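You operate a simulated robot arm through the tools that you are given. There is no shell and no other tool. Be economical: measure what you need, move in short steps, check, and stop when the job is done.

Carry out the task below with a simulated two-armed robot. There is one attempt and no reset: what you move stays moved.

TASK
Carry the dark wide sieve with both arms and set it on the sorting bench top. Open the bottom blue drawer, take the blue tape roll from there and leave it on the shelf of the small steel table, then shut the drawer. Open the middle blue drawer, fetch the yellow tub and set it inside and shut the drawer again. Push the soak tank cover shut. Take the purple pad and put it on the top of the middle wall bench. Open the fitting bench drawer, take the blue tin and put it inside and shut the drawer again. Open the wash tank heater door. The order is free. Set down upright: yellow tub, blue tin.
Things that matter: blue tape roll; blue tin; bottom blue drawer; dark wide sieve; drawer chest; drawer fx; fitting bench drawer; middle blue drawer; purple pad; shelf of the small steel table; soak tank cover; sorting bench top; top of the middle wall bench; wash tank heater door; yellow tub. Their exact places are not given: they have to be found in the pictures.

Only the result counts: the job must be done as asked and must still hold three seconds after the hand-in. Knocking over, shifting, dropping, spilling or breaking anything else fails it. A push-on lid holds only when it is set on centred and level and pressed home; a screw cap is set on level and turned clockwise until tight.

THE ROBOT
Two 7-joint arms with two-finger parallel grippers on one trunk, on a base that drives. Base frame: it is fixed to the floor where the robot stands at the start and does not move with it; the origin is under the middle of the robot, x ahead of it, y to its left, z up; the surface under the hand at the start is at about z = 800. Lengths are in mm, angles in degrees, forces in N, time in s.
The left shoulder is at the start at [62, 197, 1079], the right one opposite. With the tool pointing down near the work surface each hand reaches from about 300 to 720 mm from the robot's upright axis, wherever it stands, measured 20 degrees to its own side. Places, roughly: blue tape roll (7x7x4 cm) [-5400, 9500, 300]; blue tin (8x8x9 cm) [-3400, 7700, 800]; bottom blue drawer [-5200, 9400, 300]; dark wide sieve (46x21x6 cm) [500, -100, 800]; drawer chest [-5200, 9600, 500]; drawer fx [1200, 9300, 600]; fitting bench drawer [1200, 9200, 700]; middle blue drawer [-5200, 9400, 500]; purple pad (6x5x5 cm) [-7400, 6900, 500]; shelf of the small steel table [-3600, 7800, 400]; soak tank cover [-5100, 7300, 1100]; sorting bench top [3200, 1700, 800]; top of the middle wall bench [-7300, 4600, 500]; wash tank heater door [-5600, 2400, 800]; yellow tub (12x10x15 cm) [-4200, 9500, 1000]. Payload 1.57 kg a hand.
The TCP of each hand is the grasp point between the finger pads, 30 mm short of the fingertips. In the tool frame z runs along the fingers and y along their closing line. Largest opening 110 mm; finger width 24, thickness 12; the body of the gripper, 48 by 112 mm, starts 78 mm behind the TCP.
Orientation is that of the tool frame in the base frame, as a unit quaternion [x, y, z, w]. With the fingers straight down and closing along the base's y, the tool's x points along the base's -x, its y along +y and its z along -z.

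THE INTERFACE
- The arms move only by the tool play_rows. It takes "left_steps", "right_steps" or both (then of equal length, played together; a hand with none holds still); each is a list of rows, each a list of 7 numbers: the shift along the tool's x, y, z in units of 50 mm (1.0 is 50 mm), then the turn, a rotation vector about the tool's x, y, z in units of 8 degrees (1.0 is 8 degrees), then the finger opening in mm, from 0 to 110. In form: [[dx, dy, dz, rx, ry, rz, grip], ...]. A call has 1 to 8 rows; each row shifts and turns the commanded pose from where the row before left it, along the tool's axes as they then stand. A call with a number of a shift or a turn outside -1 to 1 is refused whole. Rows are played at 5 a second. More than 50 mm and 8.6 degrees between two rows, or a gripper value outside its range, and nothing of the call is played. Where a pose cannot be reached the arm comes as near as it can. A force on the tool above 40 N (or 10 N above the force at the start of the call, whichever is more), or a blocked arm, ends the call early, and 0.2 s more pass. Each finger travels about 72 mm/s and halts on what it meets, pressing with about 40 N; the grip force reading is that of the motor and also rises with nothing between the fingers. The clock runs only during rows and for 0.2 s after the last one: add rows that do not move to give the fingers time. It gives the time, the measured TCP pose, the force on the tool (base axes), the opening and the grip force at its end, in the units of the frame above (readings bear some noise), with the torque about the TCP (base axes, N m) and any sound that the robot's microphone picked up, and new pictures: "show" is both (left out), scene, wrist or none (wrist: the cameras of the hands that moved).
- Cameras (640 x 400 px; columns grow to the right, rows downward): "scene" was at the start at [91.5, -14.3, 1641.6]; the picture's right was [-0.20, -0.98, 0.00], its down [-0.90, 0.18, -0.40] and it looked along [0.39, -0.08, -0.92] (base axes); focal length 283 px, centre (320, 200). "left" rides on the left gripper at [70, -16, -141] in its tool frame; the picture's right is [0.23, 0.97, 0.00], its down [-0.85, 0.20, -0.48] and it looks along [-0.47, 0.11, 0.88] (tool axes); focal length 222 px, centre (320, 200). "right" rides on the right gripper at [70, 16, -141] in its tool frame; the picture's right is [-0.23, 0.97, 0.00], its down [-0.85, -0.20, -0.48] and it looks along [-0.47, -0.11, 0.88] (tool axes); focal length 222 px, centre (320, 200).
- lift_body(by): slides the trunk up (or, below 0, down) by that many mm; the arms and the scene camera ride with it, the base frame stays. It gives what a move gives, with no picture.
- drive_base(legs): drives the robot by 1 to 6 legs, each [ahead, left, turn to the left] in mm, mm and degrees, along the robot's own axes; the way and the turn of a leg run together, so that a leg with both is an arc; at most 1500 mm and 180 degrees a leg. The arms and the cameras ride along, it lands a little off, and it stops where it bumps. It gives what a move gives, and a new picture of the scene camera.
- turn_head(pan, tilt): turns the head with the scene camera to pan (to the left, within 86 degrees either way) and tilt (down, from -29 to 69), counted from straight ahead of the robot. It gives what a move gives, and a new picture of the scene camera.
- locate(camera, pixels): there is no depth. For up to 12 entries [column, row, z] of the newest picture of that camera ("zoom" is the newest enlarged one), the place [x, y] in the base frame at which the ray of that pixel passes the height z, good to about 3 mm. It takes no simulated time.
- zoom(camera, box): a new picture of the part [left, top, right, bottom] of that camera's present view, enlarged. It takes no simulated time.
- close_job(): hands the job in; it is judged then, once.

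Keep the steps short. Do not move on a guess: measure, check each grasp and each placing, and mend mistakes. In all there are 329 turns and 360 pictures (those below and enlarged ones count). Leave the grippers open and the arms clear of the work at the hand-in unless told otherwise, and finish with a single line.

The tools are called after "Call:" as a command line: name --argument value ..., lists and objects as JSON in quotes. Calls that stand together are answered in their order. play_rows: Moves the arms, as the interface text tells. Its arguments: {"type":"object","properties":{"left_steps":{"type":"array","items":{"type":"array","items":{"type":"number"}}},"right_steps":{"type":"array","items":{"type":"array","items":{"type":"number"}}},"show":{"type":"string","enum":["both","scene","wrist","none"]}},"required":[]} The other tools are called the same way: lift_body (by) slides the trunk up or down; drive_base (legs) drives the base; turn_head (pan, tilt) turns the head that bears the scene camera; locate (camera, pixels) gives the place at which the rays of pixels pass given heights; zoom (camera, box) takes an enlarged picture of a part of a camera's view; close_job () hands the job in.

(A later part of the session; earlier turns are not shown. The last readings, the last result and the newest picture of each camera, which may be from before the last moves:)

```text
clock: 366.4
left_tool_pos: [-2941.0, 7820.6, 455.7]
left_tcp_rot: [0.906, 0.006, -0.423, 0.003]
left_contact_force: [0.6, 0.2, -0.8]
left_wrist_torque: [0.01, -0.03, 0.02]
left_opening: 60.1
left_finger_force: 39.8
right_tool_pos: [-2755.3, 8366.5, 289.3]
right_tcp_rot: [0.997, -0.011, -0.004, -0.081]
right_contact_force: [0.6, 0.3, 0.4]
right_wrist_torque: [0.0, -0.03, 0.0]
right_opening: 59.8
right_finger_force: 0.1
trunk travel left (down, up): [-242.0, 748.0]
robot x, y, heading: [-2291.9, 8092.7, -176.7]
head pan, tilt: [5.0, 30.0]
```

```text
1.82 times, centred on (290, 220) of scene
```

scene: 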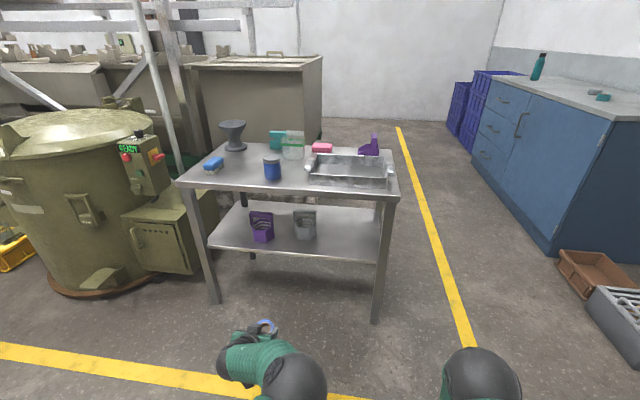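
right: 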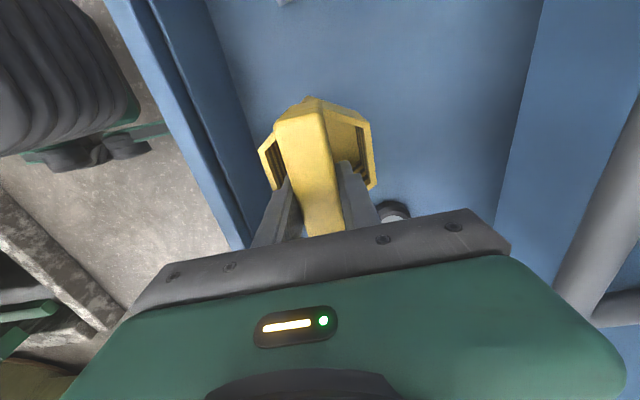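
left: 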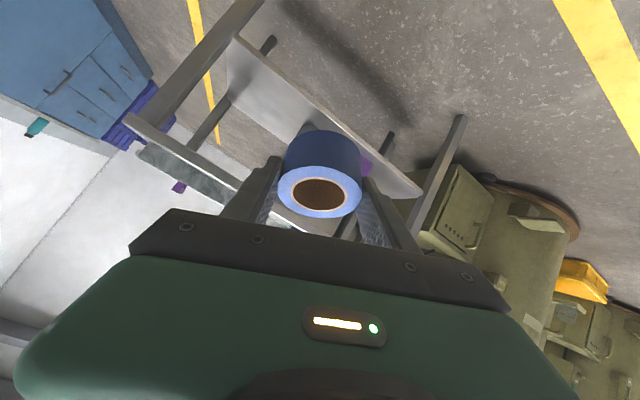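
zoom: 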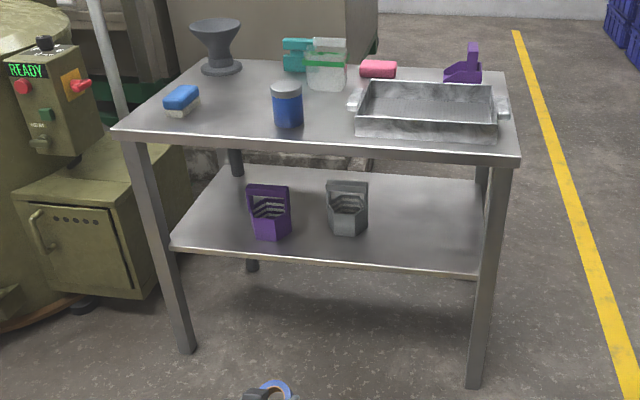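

Shelf top ≈ z 390, its front edge x≈−3385, free between the grey bin (y≈7835) and the leg (y≈8215). I check where my elbow is.

Call:
locate --camera "scene" --pixels '[[295, 380, 600], [295, 380, 500], [265, 328, 460]]'

Call:
drive_base --legs '[[0, -165, 0], [330, 0, 0]]'

```text
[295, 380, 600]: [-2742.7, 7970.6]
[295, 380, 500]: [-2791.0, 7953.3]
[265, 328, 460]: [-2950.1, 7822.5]
```

```text
clock: 369.7
left_tool_pos: [-3284.6, 7968.4, 454.2]
left_tcp_rot: [0.907, 0.007, -0.422, 0.004]
left_contact_force: [-0.1, -0.9, -0.2]
left_wrist_torque: [0.02, -0.05, -0.03]
left_opening: 60.4
left_finger_force: 40.4
right_tool_pos: [-3100.8, 8514.5, 289.3]
right_tcp_rot: [0.997, -0.01, -0.004, -0.082]
right_contact_force: [0.2, 1.1, -0.1]
right_wrist_torque: [-0.03, 0.01, -0.01]
right_opening: 60.2
right_finger_force: 0.1
trunk travel left (down, up): [-242.0, 748.0]
robot x, y, heading: [-2634.0, 8239.6, -176.4]
head pan, tilt: [5.0, 30.0]
```

scene: 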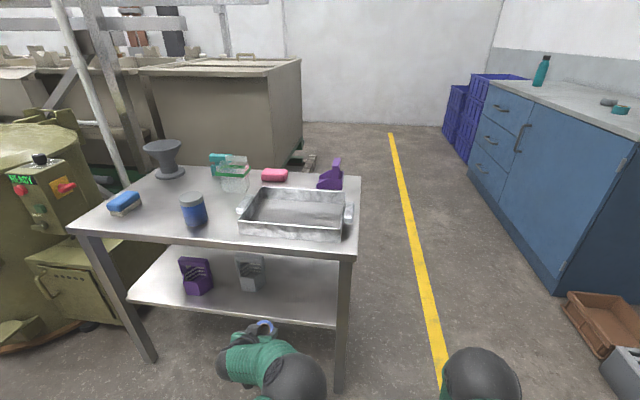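

I raise 25 mm and extend the arm 170 mm in over the shelf, slightly to the right.

Call:
lift_body --by 28

Call:
play_rows --left_steps '[[-0.44, -0.16, 0.53, 0, 0, 0, 45], [-0.44, -0.16, 0.53, 0, 0, 0, 45], [-0.44, -0.16, 0.53, 0, 0, 0, 45], [-0.44, -0.16, 0.53, 0, 0, 0, 45], [-0.44, -0.16, 0.53, 0, 0, 0, 45], [0, 0, 0, 0, 0, 0, 45]]' --show "both"

```text
clock: 370.4
left_tool_pos: [-3280.0, 7956.2, 479.8]
left_tcp_rot: [0.907, 0.014, -0.421, 0.009]
left_contact_force: [0.4, -0.1, -0.9]
left_wrist_torque: [0.02, 0.01, 0.01]
left_opening: 60.2
left_finger_force: 39.9
right_tool_pos: [-3100.3, 8514.9, 319.2]
right_tcp_rot: [0.997, -0.009, -0.006, -0.081]
right_contact_force: [0.2, 0.1, -0.2]
right_wrist_torque: [-0.05, 0.0, -0.02]
right_opening: 60.2
right_finger_force: 0.0
trunk travel left (down, up): [-270.0, 720.0]
robot x, y, heading: [-2632.9, 8238.7, -176.3]
head pan, tilt: [5.0, 30.0]
```

```text
clock: 371.9
left_tool_pos: [-3456.0, 8002.3, 482.5]
left_tcp_rot: [0.907, 0.006, -0.422, 0.005]
left_contact_force: [0.7, 0.3, -0.4]
left_wrist_torque: [-0.01, -0.03, 0.02]
left_opening: 60.3
left_finger_force: 40.2
right_tool_pos: [-3099.4, 8515.3, 318.8]
right_tcp_rot: [0.997, -0.009, -0.006, -0.081]
right_contact_force: [-0.1, -0.1, -0.1]
right_wrist_torque: [-0.02, 0.01, 0.01]
right_opening: 59.9
right_finger_force: 0.0
trunk travel left (down, up): [-270.0, 720.0]
robot x, y, heading: [-2633.7, 8240.2, -176.7]
head pan, tilt: [5.0, 30.0]
```

scene: 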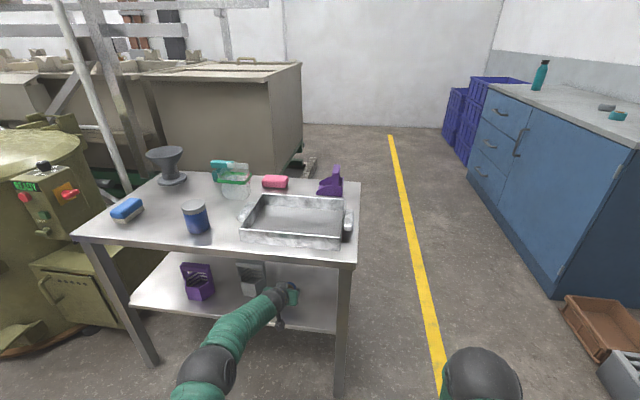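
left: 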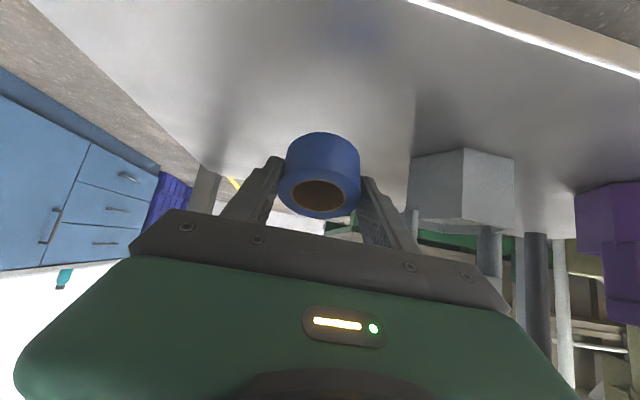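

The tape is over the shelf, clear of the grey bin. I lower with the trunk till it touches.

Call:
lift_body --by -32

Call:
lift_body --by -10

```text
clock: 372.6
left_tool_pos: [-3455.5, 8004.7, 450.1]
left_tcp_rot: [0.906, 0.007, -0.422, 0.004]
left_contact_force: [0.7, 0.1, 0.2]
left_wrist_torque: [0.01, 0.0, 0.04]
left_opening: 60.2
left_finger_force: 40.4
right_tool_pos: [-3099.8, 8512.8, 286.4]
right_tcp_rot: [0.997, -0.01, -0.004, -0.081]
right_contact_force: [-0.4, 0.5, 0.1]
right_wrist_torque: [0.01, 0.0, 0.01]
right_opening: 59.8
right_finger_force: 0.1
trunk travel left (down, up): [-238.0, 752.0]
robot x, y, heading: [-2633.5, 8238.7, -176.6]
head pan, tilt: [5.0, 30.0]
```

```text
clock: 373.2
left_tool_pos: [-3456.6, 8003.3, 444.2]
left_tcp_rot: [0.905, 0.007, -0.425, 0.005]
left_contact_force: [-4.3, -1.1, 10.0]
left_wrist_torque: [-0.05, 0.1, -0.03]
left_opening: 60.1
left_finger_force: 40.6
right_tool_pos: [-3100.3, 8514.6, 277.5]
right_tcp_rot: [0.997, -0.009, -0.006, -0.081]
right_contact_force: [0.9, 0.1, -0.1]
right_wrist_torque: [0.01, 0.03, 0.03]
right_opening: 60.0
right_finger_force: 0.2
trunk travel left (down, up): [-228.0, 762.0]
robot x, y, heading: [-2636.7, 8241.7, -176.3]
head pan, tilt: [5.0, 30.0]
```

It touches. I level the tape by 8°, lower 6 mm, then open.

Call:
play_rows --left_steps '[[0, 0, 0, 0, 1, 0, 45], [0.1, 0, 0.1, 0, 0.3, 0, 45], [0, 0, 0, 0, 0, 0, 45]]' --show "wrist"

```text
clock: 374.0
left_tool_pos: [-3453.6, 8003.7, 438.5]
left_tcp_rot: [0.939, 0.009, -0.345, 0.005]
left_contact_force: [-10.1, 1.2, 28.8]
left_wrist_torque: [0.14, 0.04, 0.05]
left_opening: 60.1
left_finger_force: 40.2
left hand out of reach, approached as far as the arm can: row 2
right_tool_pos: [-3099.8, 8515.4, 278.6]
right_tcp_rot: [0.997, -0.009, -0.007, -0.08]
right_contact_force: [-0.4, 0.2, -0.6]
right_wrist_torque: [-0.03, 0.02, 0.01]
right_opening: 60.1
right_finger_force: 0.1
trunk travel left (down, up): [-228.0, 762.0]
robot x, y, heading: [-2635.7, 8241.0, -176.4]
head pan, tilt: [5.0, 30.0]
```

left: 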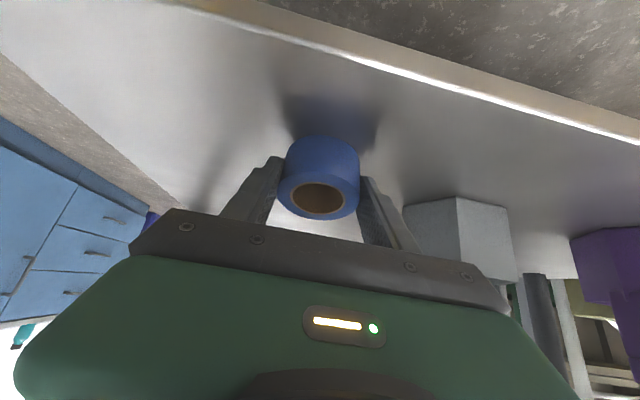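

Pressed on the shelf. I open the fingers and back out along the tool axis.

Call:
play_rows --left_steps '[[0, 0, 0, 0, 0, 0, 75], [0, 0, 0, 0, 0, 0, 100], [0, 0, 0, 0, 0, 0, 100], [0.1, 0, -0.5, 0, 0, 0, 100], [0.2, 0, -0.7, 0, 0, 0, 100], [0.3, 0, -0.7, 0, 0, 0, 100], [0.3, 0, -0.7, 0, 0, 0, 100]]' --show "both"

```text
clock: 375.6
left_tool_pos: [-3335.2, 8005.2, 506.2]
left_tcp_rot: [0.941, 0.009, -0.339, 0.005]
left_contact_force: [0.1, -0.7, 0.1]
left_wrist_torque: [-0.01, -0.01, 0.0]
left_opening: 100.1
left_finger_force: 0.2
right_tool_pos: [-3101.2, 8515.3, 277.2]
right_tcp_rot: [0.997, -0.01, -0.005, -0.081]
right_contact_force: [0.2, 0.4, 0.0]
right_wrist_torque: [-0.02, -0.02, 0.01]
right_opening: 59.9
right_finger_force: 0.0
trunk travel left (down, up): [-228.0, 762.0]
robot x, y, heading: [-2632.9, 8240.9, -176.4]
head pan, tilt: [5.0, 30.0]
```

scene: 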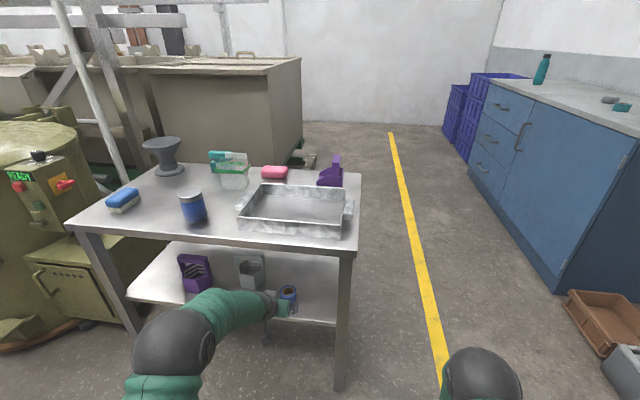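
left: 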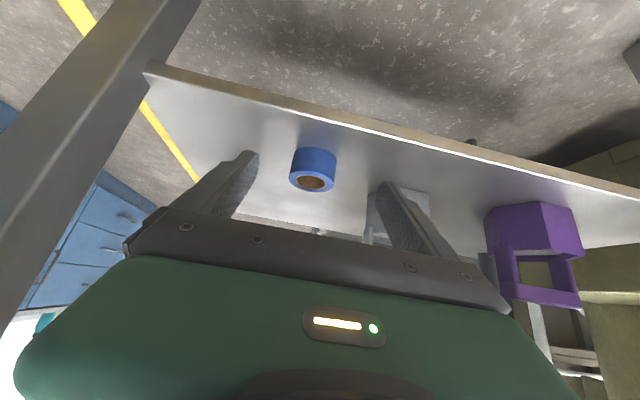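

The tape lies flat on the shelf. Next the blue tin, which is right here: I back out 280, raise 400, and turn the left hand straight down.

Call:
drive_base --legs '[[-280, 0, 0]]'

Call:
lift_body --by 400

Call:
play_rows --left_steps '[[0, 0, 0, 0, 1, 0, 110], [0, 0, 0, 0, 1, 0, 110], [0, 0, 0, 0, 1, 0, 110], [0, 0, 0, 0, 1, 0, 110], [0, 0, 0, 0, 1, 0, 110], [0, 0, -0.8, 0, 0, 0, 110]]' --show "both"

```text
clock: 377.5
left_tool_pos: [-3059.2, 8017.2, 506.2]
left_tcp_rot: [0.941, 0.013, -0.338, 0.007]
left_contact_force: [0.1, -1.1, 0.0]
left_wrist_torque: [0.02, -0.02, -0.03]
left_opening: 99.8
left_finger_force: 0.1
right_tool_pos: [-2829.0, 8527.9, 277.1]
right_tcp_rot: [0.997, -0.004, -0.006, -0.081]
right_contact_force: [0.0, -0.2, -0.1]
right_wrist_torque: [0.0, -0.01, 0.04]
right_opening: 59.7
right_finger_force: 0.1
trunk travel left (down, up): [-228.0, 762.0]
robot x, y, heading: [-2365.0, 8257.6, -176.0]
head pan, tilt: [5.0, 30.0]
```

scene: 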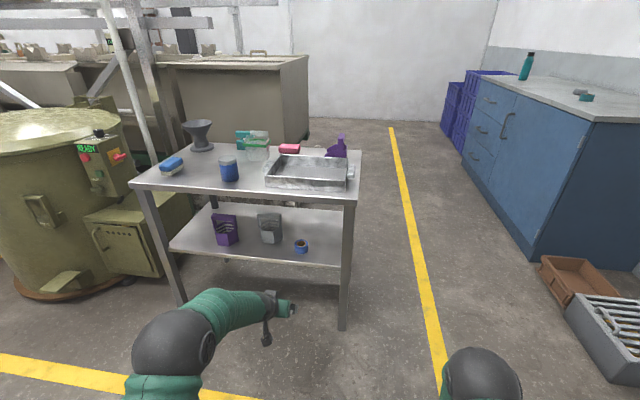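

```text
clock: 381.4
left_tool_pos: [-3060.4, 8017.4, 905.6]
left_tcp_rot: [0.941, 0.013, -0.338, 0.006]
left_contact_force: [-0.3, -0.7, 0.6]
left_wrist_torque: [0.0, 0.0, -0.01]
left_opening: 100.1
left_finger_force: 0.0
right_tool_pos: [-2829.4, 8528.8, 677.9]
right_tcp_rot: [0.997, -0.005, -0.006, -0.082]
right_contact_force: [0.8, -0.2, -0.4]
right_wrist_torque: [0.01, 0.01, 0.03]
right_opening: 60.0
right_finger_force: 0.1
trunk travel left (down, up): [-628.0, 362.0]
robot x, y, heading: [-2364.6, 8256.6, -176.2]
head pan, tilt: [5.0, 30.0]
```

```text
clock: 382.8
left_tool_pos: [-3027.7, 8015.1, 943.1]
left_tcp_rot: [1.0, 0.013, 0.003, 0.0]
left_contact_force: [0.1, 0.2, 0.3]
left_wrist_torque: [-0.05, 0.04, 0.0]
left_opening: 110.0
left_finger_force: 0.0
left hand out of reach, approached as far as the arm can: row 5
right_tool_pos: [-2828.5, 8528.1, 676.3]
right_tcp_rot: [0.997, -0.004, -0.009, -0.081]
right_contact_force: [-0.2, -0.6, 0.6]
right_wrist_torque: [0.02, 0.0, 0.0]
right_opening: 60.2
right_finger_force: 0.0
trunk travel left (down, up): [-628.0, 362.0]
robot x, y, heading: [-2361.3, 8261.9, -175.7]
head pan, tilt: [5.0, 30.0]
```

scene: 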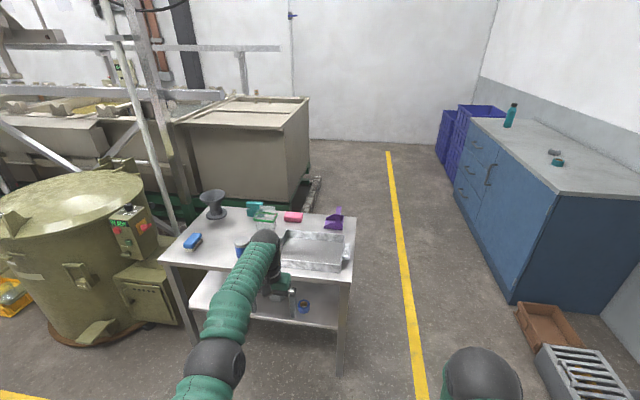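
left: 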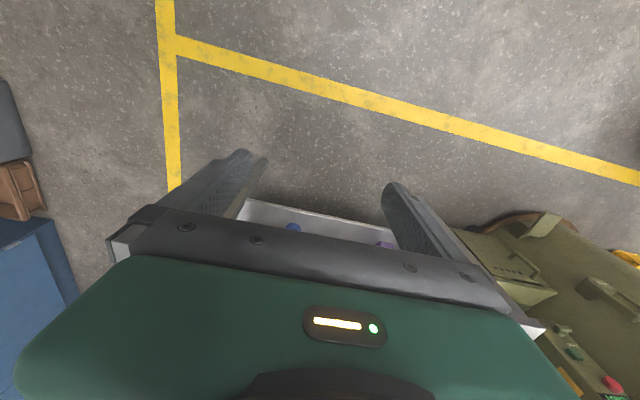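

I square up to the table and move the hand near the tin, stopping short to measure.

Call:
drive_base --legs '[[0, 0, -4.3], [250, 336, 0]]'

Call:
zoom --camera "left" --box '[0, 0, 640, 400]'

```text
clock: 385.8
left_tool_pos: [-3298.4, 7744.4, 943.1]
left_tcp_rot: [1.0, -0.025, 0.003, 0.003]
left_contact_force: [-0.5, 0.2, 0.9]
left_wrist_torque: [0.0, -0.01, 0.03]
left_opening: 110.0
left_finger_force: 0.0
right_tool_pos: [-3061.8, 8241.5, 676.1]
right_tcp_rot: [0.996, -0.043, -0.004, -0.08]
right_contact_force: [-0.4, 0.3, -0.5]
right_wrist_torque: [-0.04, 0.0, 0.0]
right_opening: 60.1
right_finger_force: 0.2
trunk travel left (down, up): [-628.0, 362.0]
robot x, y, heading: [-2614.2, 7938.5, 179.7]
head pan, tilt: [5.0, 30.0]
```

scene: 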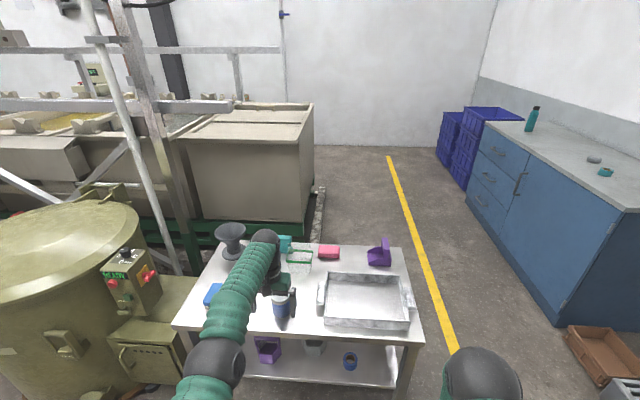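

```text
1.00 times, centred on (320, 200) of left (not enlarged: the box is as wide or as high as the picture)
```

zoom: 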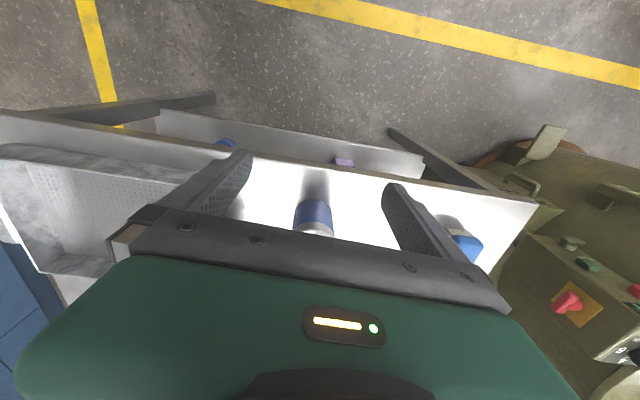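

Call:
locate --camera "zoom" --pixels '[[314, 200, 745], [296, 215, 790], [333, 215, 790], [318, 226, 830], [250, 165, 790]]'

Call:
zoom --camera "scene" --box '[180, 210, 440, 372]'

```text
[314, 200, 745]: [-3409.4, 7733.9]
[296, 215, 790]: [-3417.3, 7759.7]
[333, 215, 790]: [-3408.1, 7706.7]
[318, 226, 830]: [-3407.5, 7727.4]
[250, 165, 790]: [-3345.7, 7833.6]
```

```text
2.46 times, centred on (310, 291) of scene
```

zoom: 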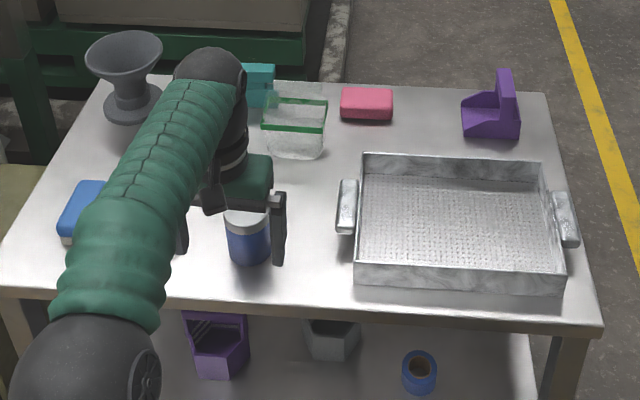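

Call:
locate --camera "zoom" --pixels '[[250, 264, 745], [228, 245, 755], [272, 245, 755], [246, 210, 830], [225, 215, 825], [270, 215, 825]]'

```text
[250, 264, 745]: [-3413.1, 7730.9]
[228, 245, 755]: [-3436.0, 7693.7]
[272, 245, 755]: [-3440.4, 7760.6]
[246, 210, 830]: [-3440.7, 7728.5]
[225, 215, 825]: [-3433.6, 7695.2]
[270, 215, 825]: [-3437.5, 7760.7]
```

Tin: diameter ≈66, centre (−3443, 7728). I drive ahead 145 and 14 left, then check.

Call:
drive_base --legs '[[146, 14, 0]]'

Call:
zoom --camera "left" --box '[140, 60, 500, 285]'

```text
clock: 387.2
left_tool_pos: [-3449.1, 7730.7, 945.5]
left_tcp_rot: [1.0, -0.024, 0.002, 0.002]
left_contact_force: [0.1, 0.6, -1.1]
left_wrist_torque: [-0.02, 0.0, 0.02]
left_opening: 109.9
left_finger_force: 0.1
right_tool_pos: [-3208.4, 8227.6, 679.4]
right_tcp_rot: [0.996, -0.042, -0.004, -0.081]
right_contact_force: [-0.1, 0.4, -0.3]
right_wrist_torque: [0.04, -0.01, 0.03]
right_opening: 60.0
right_finger_force: 0.1
trunk travel left (down, up): [-628.0, 362.0]
robot x, y, heading: [-2764.2, 7923.3, 180.0]
head pan, tilt: [5.0, 30.0]
```

scene: 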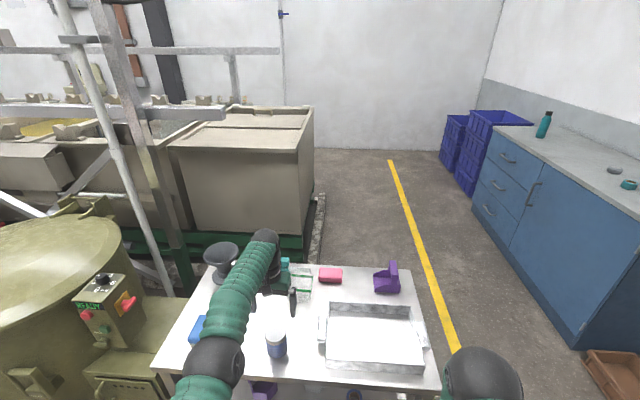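

```text
1.78 times, centred on (320, 172) of left
```

zoom: 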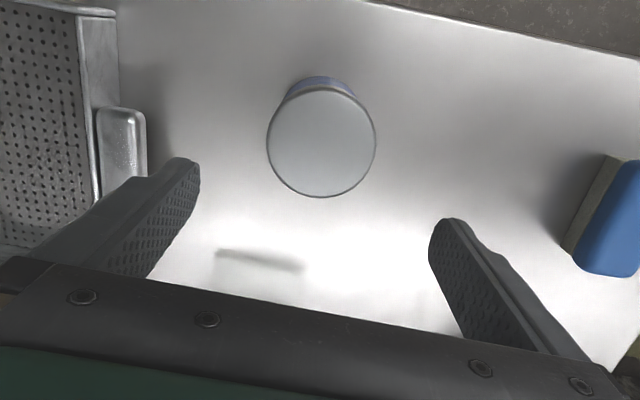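

Call:
locate --camera "zoom" --pixels '[[321, 142, 835], [267, 140, 835], [375, 140, 835], [145, 150, 790], [140, 115, 790], [565, 245, 775]]'

```text
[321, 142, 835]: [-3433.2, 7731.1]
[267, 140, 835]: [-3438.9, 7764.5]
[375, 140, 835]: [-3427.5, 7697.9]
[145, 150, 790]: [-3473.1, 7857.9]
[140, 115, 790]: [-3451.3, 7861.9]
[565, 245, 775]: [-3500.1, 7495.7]
```

Tin centre (−3435, 7731). I shift 13 mm back and lower with the trunk.

Call:
play_rows --left_steps '[[0.27, 0, 0, 0, 0, 0, 95], [0, 0, 0, 0, 0, 0, 95]]' --show "none"

Call:
lift_body --by -148

Call:
play_rows --left_steps '[[0, 0, 0, 0, 0, 0, 75], [0, 0, 0, 0, 0, 0, 60], [0, 0, 0, 0, 0, 0, 50], [0, 0, 0, 0, 0, 0, 50]]' --show "wrist"

```text
clock: 387.8
left_tool_pos: [-3433.9, 7726.9, 942.4]
left_tcp_rot: [1.0, -0.025, 0.001, 0.0]
left_contact_force: [-0.5, 0.7, 0.5]
left_wrist_torque: [0.01, -0.05, 0.01]
left_opening: 94.9
left_finger_force: 0.1
right_tool_pos: [-3208.8, 8226.2, 679.3]
right_tcp_rot: [0.996, -0.042, -0.004, -0.081]
right_contact_force: [-0.3, -0.3, -0.9]
right_wrist_torque: [-0.03, -0.03, -0.01]
right_opening: 60.2
right_finger_force: 0.2
trunk travel left (down, up): [-628.0, 362.0]
robot x, y, heading: [-2766.2, 7920.5, 179.4]
head pan, tilt: [5.0, 30.0]
```

```text
clock: 389.5
left_tool_pos: [-3433.3, 7728.0, 797.4]
left_tcp_rot: [1.0, -0.024, 0.001, 0.001]
left_contact_force: [-0.6, 0.0, -0.6]
left_wrist_torque: [0.0, -0.04, -0.02]
left_opening: 94.7
left_finger_force: 0.1
right_tool_pos: [-3208.5, 8226.3, 531.4]
right_tcp_rot: [0.996, -0.042, -0.006, -0.081]
right_contact_force: [-0.9, 0.3, 0.4]
right_wrist_torque: [-0.02, 0.01, -0.01]
right_opening: 59.9
right_finger_force: 0.1
trunk travel left (down, up): [-480.0, 510.0]
robot x, y, heading: [-2766.7, 7920.3, 179.7]
head pan, tilt: [5.0, 30.0]
```

```text
clock: 390.5
left_tool_pos: [-3433.8, 7727.4, 796.8]
left_tcp_rot: [1.0, -0.024, 0.001, 0.001]
left_contact_force: [-1.4, 1.1, 1.1]
left_wrist_torque: [0.14, 0.0, 0.05]
left_opening: 69.3
left_finger_force: 40.3
right_tool_pos: [-3207.9, 8226.9, 530.5]
right_tcp_rot: [0.996, -0.042, -0.006, -0.082]
right_contact_force: [0.0, 1.1, 0.1]
right_wrist_torque: [0.02, -0.01, -0.02]
right_opening: 60.1
right_finger_force: 0.1
trunk travel left (down, up): [-480.0, 510.0]
robot x, y, heading: [-2761.9, 7923.4, 179.8]
head pan, tilt: [5.0, 30.0]
```

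left: 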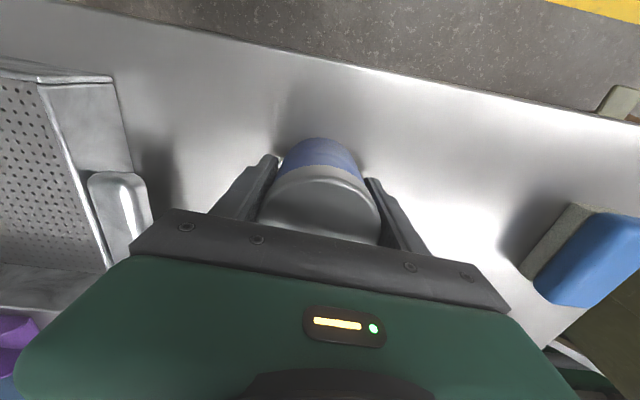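

Tin gripped (69 mm). I lift 220, back away, and drive to the fitting bench.

Call:
lift_body --by 240

Call:
drive_base --legs '[[-330, 0, 0], [0, 480, 0], [0, 0, -180], [1500, 0, 0], [1500, 0, 0], [400, 0, 0]]'

```text
clock: 393.0
left_tool_pos: [-3435.0, 7728.5, 1037.0]
left_tcp_rot: [1.0, -0.025, 0.002, 0.001]
left_contact_force: [0.5, 0.0, -2.1]
left_wrist_torque: [-0.02, 0.01, -0.02]
left_opening: 69.4
left_finger_force: 39.9
right_tool_pos: [-3209.6, 8226.0, 771.0]
right_tcp_rot: [0.996, -0.042, -0.005, -0.081]
right_contact_force: [-0.1, -0.2, 0.5]
right_wrist_torque: [0.02, -0.01, -0.02]
right_opening: 59.9
right_finger_force: 0.0
trunk travel left (down, up): [-720.0, 270.0]
robot x, y, heading: [-2766.7, 7920.1, 179.7]
head pan, tilt: [5.0, 30.0]
```

```text
clock: 421.2
left_tool_pos: [1613.9, 8035.0, 1036.6]
left_tcp_rot: [-0.041, 0.999, 0.0, -0.001]
left_contact_force: [0.2, -0.1, -2.3]
left_wrist_torque: [0.03, 0.02, -0.01]
left_opening: 69.2
left_finger_force: 40.0
right_tool_pos: [1455.8, 7511.3, 772.2]
right_tcp_rot: [-0.023, 0.996, -0.081, 0.011]
right_contact_force: [0.1, -0.1, -0.3]
right_wrist_torque: [0.01, -0.01, -0.01]
right_opening: 59.9
right_finger_force: 0.0
trunk travel left (down, up): [-720.0, 270.0]
robot x, y, heading: [976.3, 7755.1, 7.4]
head pan, tilt: [5.0, 30.0]
```

scene: 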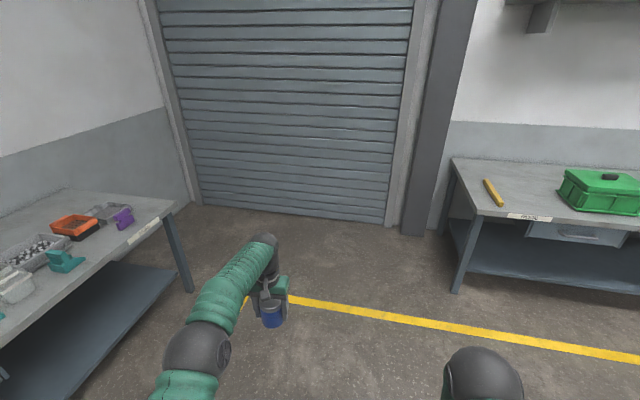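

Arrived at (976, 7755). I turn to face the fitting bench and look down at its drawer.

Call:
drive_base --legs '[[0, 0, 82.6], [250, 0, 0]]'

Call:
turn_head --pan 0 --tilt 38

```text
clock: 426.6
left_tool_pos: [774.2, 8666.3, 1038.9]
left_tcp_rot: [-0.693, 0.721, 0.001, 0.0]
left_contact_force: [-0.7, -0.1, -2.2]
left_wrist_torque: [-0.01, 0.0, -0.02]
left_opening: 69.2
left_finger_force: 40.1
right_tool_pos: [1273.9, 8444.9, 772.4]
right_tcp_rot: [-0.677, 0.732, -0.053, 0.063]
right_contact_force: [-0.7, 0.0, 0.0]
right_wrist_torque: [-0.01, -0.01, 0.02]
right_opening: 60.1
right_finger_force: 0.1
trunk travel left (down, up): [-720.0, 270.0]
robot x, y, heading: [977.3, 8001.7, 90.3]
head pan, tilt: [5.0, 30.0]
```

scene: 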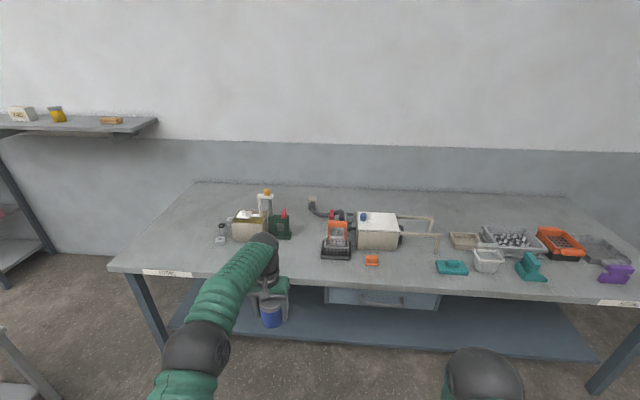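

```text
clock: 427.3
left_tool_pos: [773.1, 8666.8, 1038.2]
left_tcp_rot: [-0.693, 0.721, 0.0, -0.001]
left_contact_force: [0.8, 0.6, -2.3]
left_wrist_torque: [-0.04, 0.03, 0.01]
left_opening: 69.3
left_finger_force: 40.2
right_tool_pos: [1273.6, 8446.6, 771.8]
right_tcp_rot: [-0.677, 0.731, -0.053, 0.063]
right_contact_force: [-0.7, -0.7, 1.2]
right_wrist_torque: [0.01, 0.01, 0.01]
right_opening: 59.8
right_finger_force: 0.0
trunk travel left (down, up): [-720.0, 270.0]
robot x, y, heading: [974.1, 8002.5, 90.3]
head pan, tilt: [0.0, 38.0]
```

scene: 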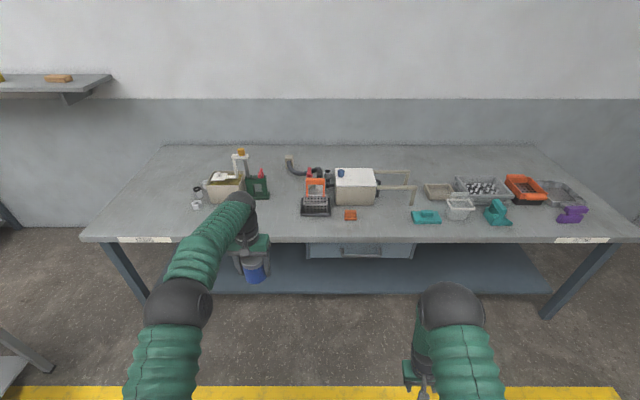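

Call:
zoom --camera "scene" --box '[290, 225, 430, 290]'

Call:
locate --camera "scene" --pixels '[[83, 240, 800], [400, 241, 800], [630, 241, 800], [360, 255, 680], [306, 255, 650], [413, 257, 650], [540, 318, 0]]'

```text
4.57 times, centred on (360, 258) of scene
```

zoom: 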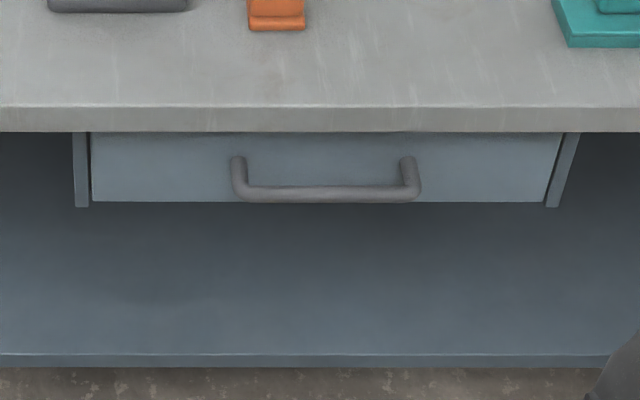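

```text
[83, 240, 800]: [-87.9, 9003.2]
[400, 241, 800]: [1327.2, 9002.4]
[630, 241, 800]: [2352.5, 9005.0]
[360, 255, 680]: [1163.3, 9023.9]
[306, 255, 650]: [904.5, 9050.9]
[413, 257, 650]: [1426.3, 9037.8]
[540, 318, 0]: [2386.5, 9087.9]
```

Bench edge y≈9003, drawer centred x≈1163. I raise the right hand 100 and turn it forward with vertical closing (as used before).

Call:
play_rows --right_steps '[[0, 0.2, -0.9, 0, 0, 0, 60], [0, 0.2, -0.9, 0, 0, 0, 60], [0, 0, 0, -0.577, -0.577, 0.577, 60], [0, 0, 0, -0.577, -0.577, 0.577, 60], [0, 0, 0, -0.577, -0.577, 0.577, 60], [0, 0, 0, -0.577, -0.577, 0.577, 60], [0, 0, 0, -0.577, -0.577, 0.577, 60], [0, 0, 0, -0.577, -0.577, 0.577, 60]]' --show "none"

Call:
play_rows --right_steps '[[0, 0, 0, -0.577, -0.577, 0.577, 60], [0, 0, 0, -0.577, -0.577, 0.577, 60], [0, 0, 0, -0.577, -0.577, 0.577, 60], [0, 0, 0, -0.577, -0.577, 0.577, 60], [0, 0, 0, -0.577, -0.577, 0.577, 60], [0, 0, 0, -0.577, -0.577, 0.577, 60], [0, 0, 0, -0.577, -0.577, 0.577, 60], [0, 0, 0, -0.577, -0.577, 0.577, 60]]' --show "scene"

```text
clock: 429.1
left_tool_pos: [775.3, 8666.3, 1040.0]
left_tcp_rot: [-0.693, 0.721, 0.002, -0.001]
left_contact_force: [0.4, 0.3, -2.5]
left_wrist_torque: [-0.01, -0.01, 0.01]
left_opening: 69.3
left_finger_force: 39.8
right_tool_pos: [1240.7, 8446.5, 858.1]
right_tcp_rot: [-0.473, 0.824, 0.299, 0.082]
right_contact_force: [-0.2, 0.2, -0.6]
right_wrist_torque: [0.03, -0.01, -0.02]
right_opening: 60.3
right_finger_force: 0.1
trunk travel left (down, up): [-720.0, 270.0]
robot x, y, heading: [977.5, 7999.6, 90.3]
head pan, tilt: [0.0, 38.0]
```

```text
clock: 430.9
left_tool_pos: [774.5, 8666.8, 1039.5]
left_tcp_rot: [-0.692, 0.721, 0.001, -0.001]
left_contact_force: [0.8, 0.5, -2.1]
left_wrist_torque: [-0.01, 0.03, -0.01]
left_opening: 69.3
left_finger_force: 40.0
right_tool_pos: [1240.0, 8446.0, 858.1]
right_tcp_rot: [-0.084, 0.727, 0.676, 0.086]
right_contact_force: [0.4, 0.2, 0.2]
right_wrist_torque: [-0.01, -0.02, -0.02]
right_opening: 59.8
right_finger_force: 0.1
trunk travel left (down, up): [-720.0, 270.0]
robot x, y, heading: [972.8, 8006.1, 90.2]
head pan, tilt: [0.0, 38.0]
```

scene: 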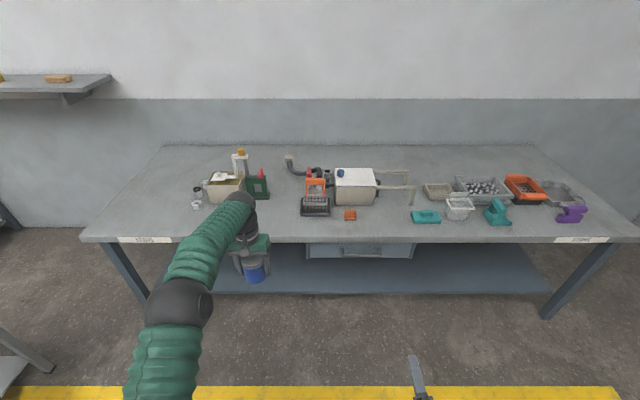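

I correct the last 14° and lower the trunk by 160, then view with the right camera.

Call:
play_rows --right_steps '[[0, 0, 0, -0.26, 0, 0.865, 60], [0, 0, 0, -0.26, 0, 0.865, 60]]' --show "none"

Call:
lift_body --by -165

Call:
zoom --camera "right" --box '[0, 0, 640, 400]'

Call:
turn_head --pan 0 --tilt 30

```text
clock: 431.5
left_tool_pos: [774.7, 8667.3, 1038.9]
left_tcp_rot: [-0.693, 0.721, 0.002, 0.0]
left_contact_force: [-0.5, 0.2, -3.0]
left_wrist_torque: [0.0, 0.02, -0.04]
left_opening: 69.4
left_finger_force: 40.2
right_tool_pos: [1239.3, 8446.0, 858.2]
right_tcp_rot: [0.003, 0.708, 0.706, 0.0]
right_contact_force: [-0.2, 0.1, -0.1]
right_wrist_torque: [0.02, 0.01, -0.03]
right_opening: 59.8
right_finger_force: 0.0
trunk travel left (down, up): [-720.0, 270.0]
robot x, y, heading: [977.8, 8003.9, 90.4]
head pan, tilt: [0.0, 38.0]
```

```text
clock: 433.3
left_tool_pos: [774.5, 8667.0, 873.4]
left_tcp_rot: [-0.693, 0.721, 0.001, -0.002]
left_contact_force: [-0.2, -0.1, -2.1]
left_wrist_torque: [-0.03, -0.01, -0.01]
left_opening: 69.2
left_finger_force: 40.0
right_tool_pos: [1239.1, 8447.0, 693.3]
right_tcp_rot: [0.002, 0.707, 0.707, 0.001]
right_contact_force: [-0.1, 0.3, 0.1]
right_wrist_torque: [-0.03, -0.01, -0.02]
right_opening: 60.2
right_finger_force: 0.1
trunk travel left (down, up): [-555.0, 435.0]
robot x, y, heading: [976.4, 8000.9, 90.4]
head pan, tilt: [0.0, 38.0]
```

```text
1.00 times, centred on (320, 200) of right (not enlarged: the box is as wide or as high as the picture)
```

zoom: 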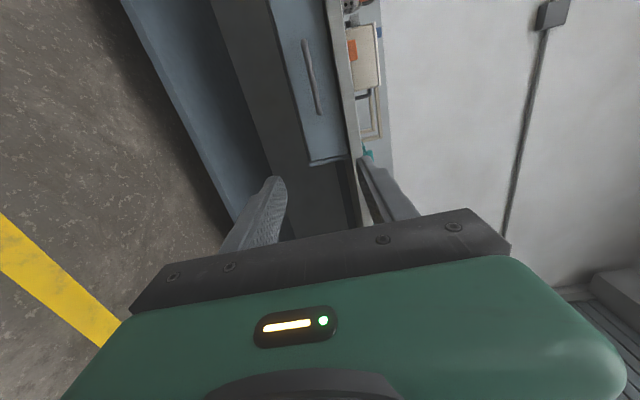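

```text
clock: 434.0
left_tool_pos: [774.4, 8666.3, 873.5]
left_tcp_rot: [-0.693, 0.721, 0.001, -0.001]
left_contact_force: [0.2, -0.6, -1.8]
left_wrist_torque: [-0.02, -0.01, 0.0]
left_opening: 69.3
left_finger_force: 40.7
right_tool_pos: [1238.9, 8445.5, 694.8]
right_tcp_rot: [0.002, 0.708, 0.706, 0.001]
right_contact_force: [0.9, -0.6, 0.0]
right_wrist_torque: [0.02, 0.04, 0.03]
right_opening: 60.1
right_finger_force: 0.1
trunk travel left (down, up): [-555.0, 435.0]
robot x, y, heading: [976.5, 8002.6, 90.2]
head pan, tilt: [0.0, 30.0]
```

scene: 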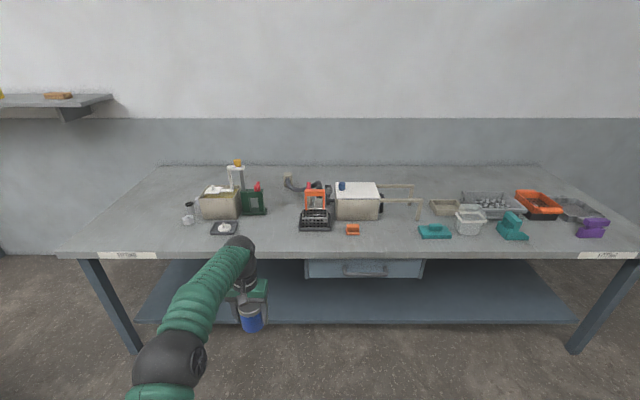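

Call:
locate --camera "zoom" --pixels '[[313, 80, 740], [313, 80, 725], [313, 80, 690], [313, 80, 670], [305, 42, 690], [321, 112, 690], [346, 80, 800]]'

Call:
locate --camera "scene" --pixels '[[365, 272, 700], [365, 272, 680], [365, 272, 660], [344, 272, 690], [386, 272, 690], [360, 258, 800], [360, 278, 650]]'

```text
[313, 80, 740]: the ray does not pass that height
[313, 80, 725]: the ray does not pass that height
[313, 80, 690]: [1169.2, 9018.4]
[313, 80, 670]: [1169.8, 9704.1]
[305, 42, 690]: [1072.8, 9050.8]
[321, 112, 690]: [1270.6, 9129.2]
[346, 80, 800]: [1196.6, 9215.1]
```

```text
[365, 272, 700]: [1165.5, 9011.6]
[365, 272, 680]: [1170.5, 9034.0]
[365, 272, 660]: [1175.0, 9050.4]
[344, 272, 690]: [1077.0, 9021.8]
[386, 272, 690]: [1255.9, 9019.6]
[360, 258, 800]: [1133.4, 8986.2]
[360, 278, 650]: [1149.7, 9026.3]
```

Handle: z≈690, y≈9020, x≈1168. I first draw the left hand (tin) back 240 mm, then drive ahead 380 and 71 left.

Call:
play_rows --left_steps '[[0.95, 0, -0.1, 0, 0, 0, 50], [0.95, 0, -0.1, 0, 0, 0, 50], [0.95, 0, -0.1, 0, 0, 0, 50], [0.95, 0, -0.1, 0, 0, 0, 50], [0.95, 0, -0.1, 0, 0, 0, 50]]' --show "none"

Call:
drive_base --legs '[[380, 71, 0]]'

```text
clock: 435.2
left_tool_pos: [761.4, 8428.1, 900.3]
left_tcp_rot: [-0.693, 0.721, 0.003, -0.001]
left_contact_force: [0.6, -0.3, -1.6]
left_wrist_torque: [0.01, 0.02, 0.0]
left_opening: 69.1
left_finger_force: 39.8
right_tool_pos: [1240.9, 8444.5, 694.5]
right_tcp_rot: [0.002, 0.707, 0.707, 0.001]
right_contact_force: [-0.2, 0.5, -0.4]
right_wrist_torque: [-0.01, 0.01, -0.01]
right_opening: 59.9
right_finger_force: 0.0
trunk travel left (down, up): [-555.0, 435.0]
robot x, y, heading: [976.7, 8002.1, 90.1]
head pan, tilt: [0.0, 30.0]
```

```text
clock: 437.6
left_tool_pos: [697.4, 8806.7, 900.6]
left_tcp_rot: [-0.688, 0.726, 0.001, -0.002]
left_contact_force: [-0.2, 0.8, -2.5]
left_wrist_torque: [0.01, 0.01, -0.01]
left_opening: 69.2
left_finger_force: 40.6
right_tool_pos: [1174.6, 8817.4, 693.1]
right_tcp_rot: [0.006, 0.707, 0.707, 0.005]
right_contact_force: [0.3, -0.8, -0.9]
right_wrist_torque: [-0.02, -0.02, 0.03]
right_opening: 59.8
right_finger_force: 0.0
trunk travel left (down, up): [-555.0, 435.0]
robot x, y, heading: [906.9, 8374.3, 89.2]
head pan, tilt: [0.0, 30.0]
```

scene: 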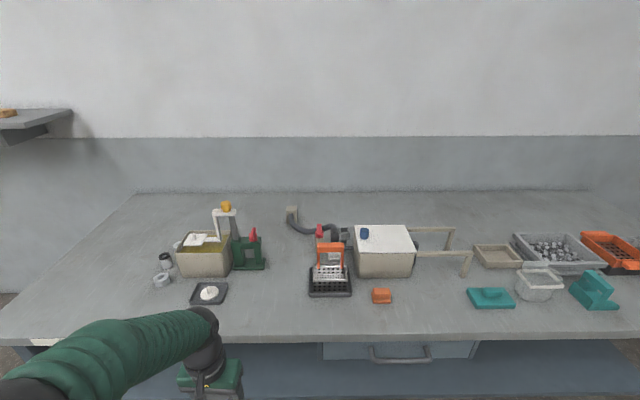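

Now I extend the right arm 150 mm toward the handle and view it.

Call:
play_rows --right_steps '[[0, 0, 0.75, 0, 0, 0, 60], [0, 0, 0.75, 0, 0, 0, 60], [0, 0, 0.75, 0, 0, 0, 60], [0, 0, 0.75, 0, 0, 0, 60], [0, 0, 0, 0, 0, 0, 60]]' --show "wrist"

```text
clock: 438.8
left_tool_pos: [697.2, 8805.3, 900.1]
left_tcp_rot: [-0.688, 0.726, 0.001, -0.001]
left_contact_force: [0.5, -0.3, -2.2]
left_wrist_torque: [0.0, 0.0, 0.0]
left_opening: 69.3
left_finger_force: 40.1
right_tool_pos: [1179.0, 8969.7, 693.3]
right_tcp_rot: [0.007, 0.707, 0.707, 0.006]
right_contact_force: [-0.3, 0.0, -0.3]
right_wrist_torque: [0.0, 0.0, 0.01]
right_opening: 60.2
right_finger_force: 0.1
trunk travel left (down, up): [-555.0, 435.0]
robot x, y, heading: [905.4, 8376.4, 89.6]
head pan, tilt: [0.0, 30.0]
```

right: 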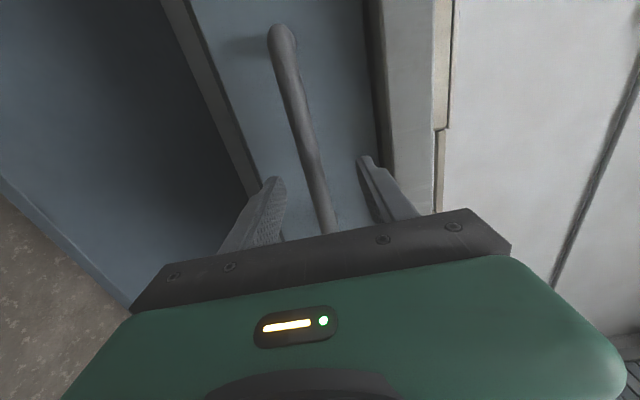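

Call:
locate --camera "right" --pixels '[[308, 150, 690], [308, 150, 685], [308, 150, 695], [283, 35, 690], [330, 225, 690]]'

Call:
play_rows --right_steps '[[0, 0, 0.4, 0, 0, 0, 60], [0, 0, 0.25, 0, 0, 0, 60], [0, 0, 0, 0, 0, 0, 60]]' --show "wrist"

```text
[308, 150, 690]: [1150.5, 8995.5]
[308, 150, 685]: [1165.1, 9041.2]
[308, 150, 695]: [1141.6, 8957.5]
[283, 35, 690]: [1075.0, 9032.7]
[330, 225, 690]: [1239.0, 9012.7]
```

```text
clock: 439.6
left_tool_pos: [696.2, 8806.5, 900.7]
left_tcp_rot: [-0.688, 0.726, 0.001, -0.001]
left_contact_force: [-0.7, 0.2, -2.9]
left_wrist_torque: [0.01, 0.01, -0.01]
left_opening: 69.3
left_finger_force: 39.6
right_tool_pos: [1177.8, 8999.8, 694.0]
right_tcp_rot: [0.007, 0.707, 0.707, 0.005]
right_contact_force: [0.7, -0.5, 1.2]
right_wrist_torque: [0.03, -0.02, -0.03]
right_opening: 60.2
right_finger_force: 0.2
trunk travel left (down, up): [-555.0, 435.0]
robot x, y, heading: [900.1, 8376.1, 89.3]
head pan, tilt: [0.0, 30.0]
```

right: 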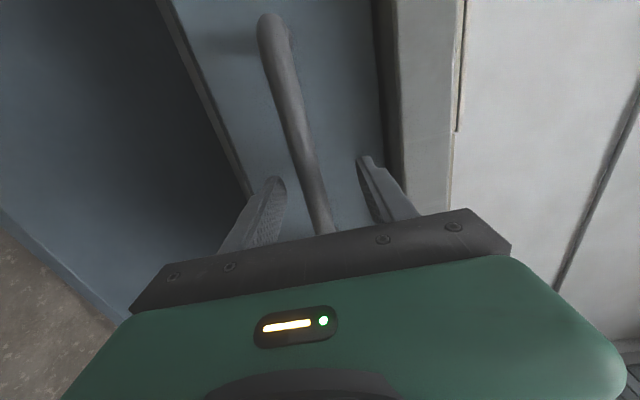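

I go 8 mm more, 4 mm lower, and close.

Call:
play_rows --right_steps '[[0, -0.08, 0.16, 0, 0, 0, 60], [0, 0, 0, 0, 0, 0, 40], [0, 0, 0, 0, 0, 0, 15], [0, 0, 0, 0, 0, 0, 3], [0, 0, 0, 0, 0, 0, 3], [0, 0, 0, 0, 0, 0, 3]]' --show "none"

```text
clock: 441.0
left_tool_pos: [697.3, 8807.0, 900.3]
left_tcp_rot: [-0.688, 0.726, 0.001, -0.001]
left_contact_force: [0.6, -0.3, -1.5]
left_wrist_torque: [0.02, 0.0, -0.01]
left_opening: 69.3
left_finger_force: 39.7
right_tool_pos: [1179.0, 9009.1, 687.3]
right_tcp_rot: [0.006, 0.708, 0.706, 0.005]
right_contact_force: [0.1, -0.9, -7.0]
right_wrist_torque: [-0.04, -0.14, -0.21]
right_opening: 17.5
right_finger_force: 32.9
trunk travel left (down, up): [-555.0, 435.0]
robot x, y, heading: [902.0, 8379.8, 89.3]
head pan, tilt: [0.0, 30.0]
```

Gripped (17.5 mm). I pull by driving back 250.

Call:
drive_base --legs '[[-260, 0, 0]]'

Call:
turn_head --pan -10 --tilt 45

```text
clock: 442.9
left_tool_pos: [694.3, 8556.0, 900.6]
left_tcp_rot: [-0.69, 0.723, 0.001, -0.002]
left_contact_force: [-0.4, -0.8, -2.0]
left_wrist_torque: [0.0, 0.0, 0.03]
left_opening: 69.2
left_finger_force: 40.4
right_tool_pos: [1175.8, 8759.2, 688.5]
right_tcp_rot: [0.007, 0.708, 0.707, 0.004]
right_contact_force: [26.5, 1.0, -8.9]
right_wrist_torque: [-0.03, -0.56, -0.3]
right_opening: 17.9
right_finger_force: 32.9
trunk travel left (down, up): [-555.0, 435.0]
robot x, y, heading: [906.0, 8124.3, 90.0]
head pan, tilt: [0.0, 30.0]
```

scene: 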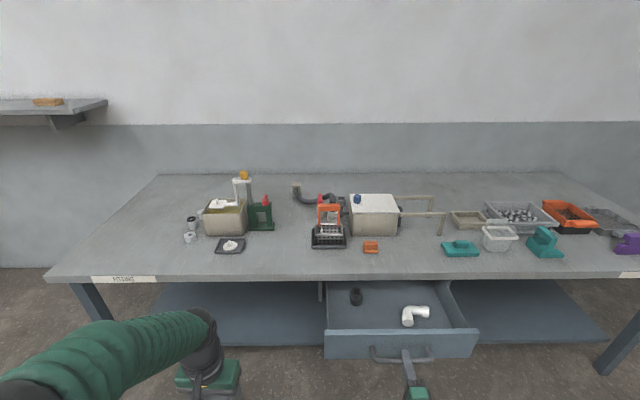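

```text
clock: 443.6
left_tool_pos: [691.8, 8554.5, 900.3]
left_tcp_rot: [-0.69, 0.723, 0.001, -0.003]
left_contact_force: [0.0, -0.2, -2.4]
left_wrist_torque: [-0.02, -0.03, -0.02]
left_opening: 69.4
left_finger_force: 40.0
right_tool_pos: [1176.0, 8758.3, 687.7]
right_tcp_rot: [0.006, 0.708, 0.706, 0.007]
right_contact_force: [14.8, -0.9, -15.8]
right_wrist_torque: [-0.08, -0.05, -0.5]
right_opening: 17.9
right_finger_force: 32.2
trunk travel left (down, up): [-555.0, 435.0]
robot x, y, heading: [901.8, 8129.1, 90.1]
head pan, tilt: [-10.0, 45.0]
```

scene: 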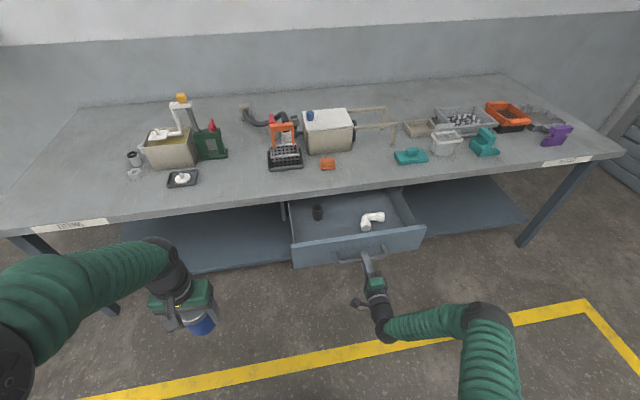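

I measure the drawer interior and its contents.

Call:
locate --camera "scene" --pixels '[[317, 216, 670], [365, 230, 670], [383, 216, 670], [293, 246, 740], [424, 228, 740], [290, 206, 740], [405, 193, 740], [412, 223, 680], [300, 240, 680]]'

Call:
zoom --camera "scene" --box '[270, 170, 440, 275]'

```text
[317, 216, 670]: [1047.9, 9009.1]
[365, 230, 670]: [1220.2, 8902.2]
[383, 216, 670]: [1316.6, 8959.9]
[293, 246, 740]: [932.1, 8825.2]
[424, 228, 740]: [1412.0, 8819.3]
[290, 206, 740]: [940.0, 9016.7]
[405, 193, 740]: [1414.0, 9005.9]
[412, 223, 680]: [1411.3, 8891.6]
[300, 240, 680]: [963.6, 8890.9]
```

```text
3.76 times, centred on (355, 222) of scene
```

zoom: 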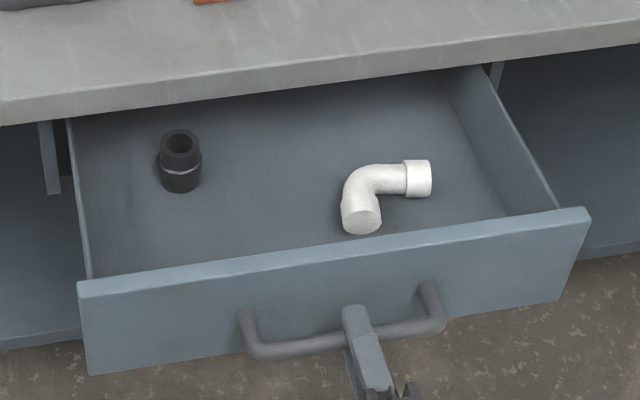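

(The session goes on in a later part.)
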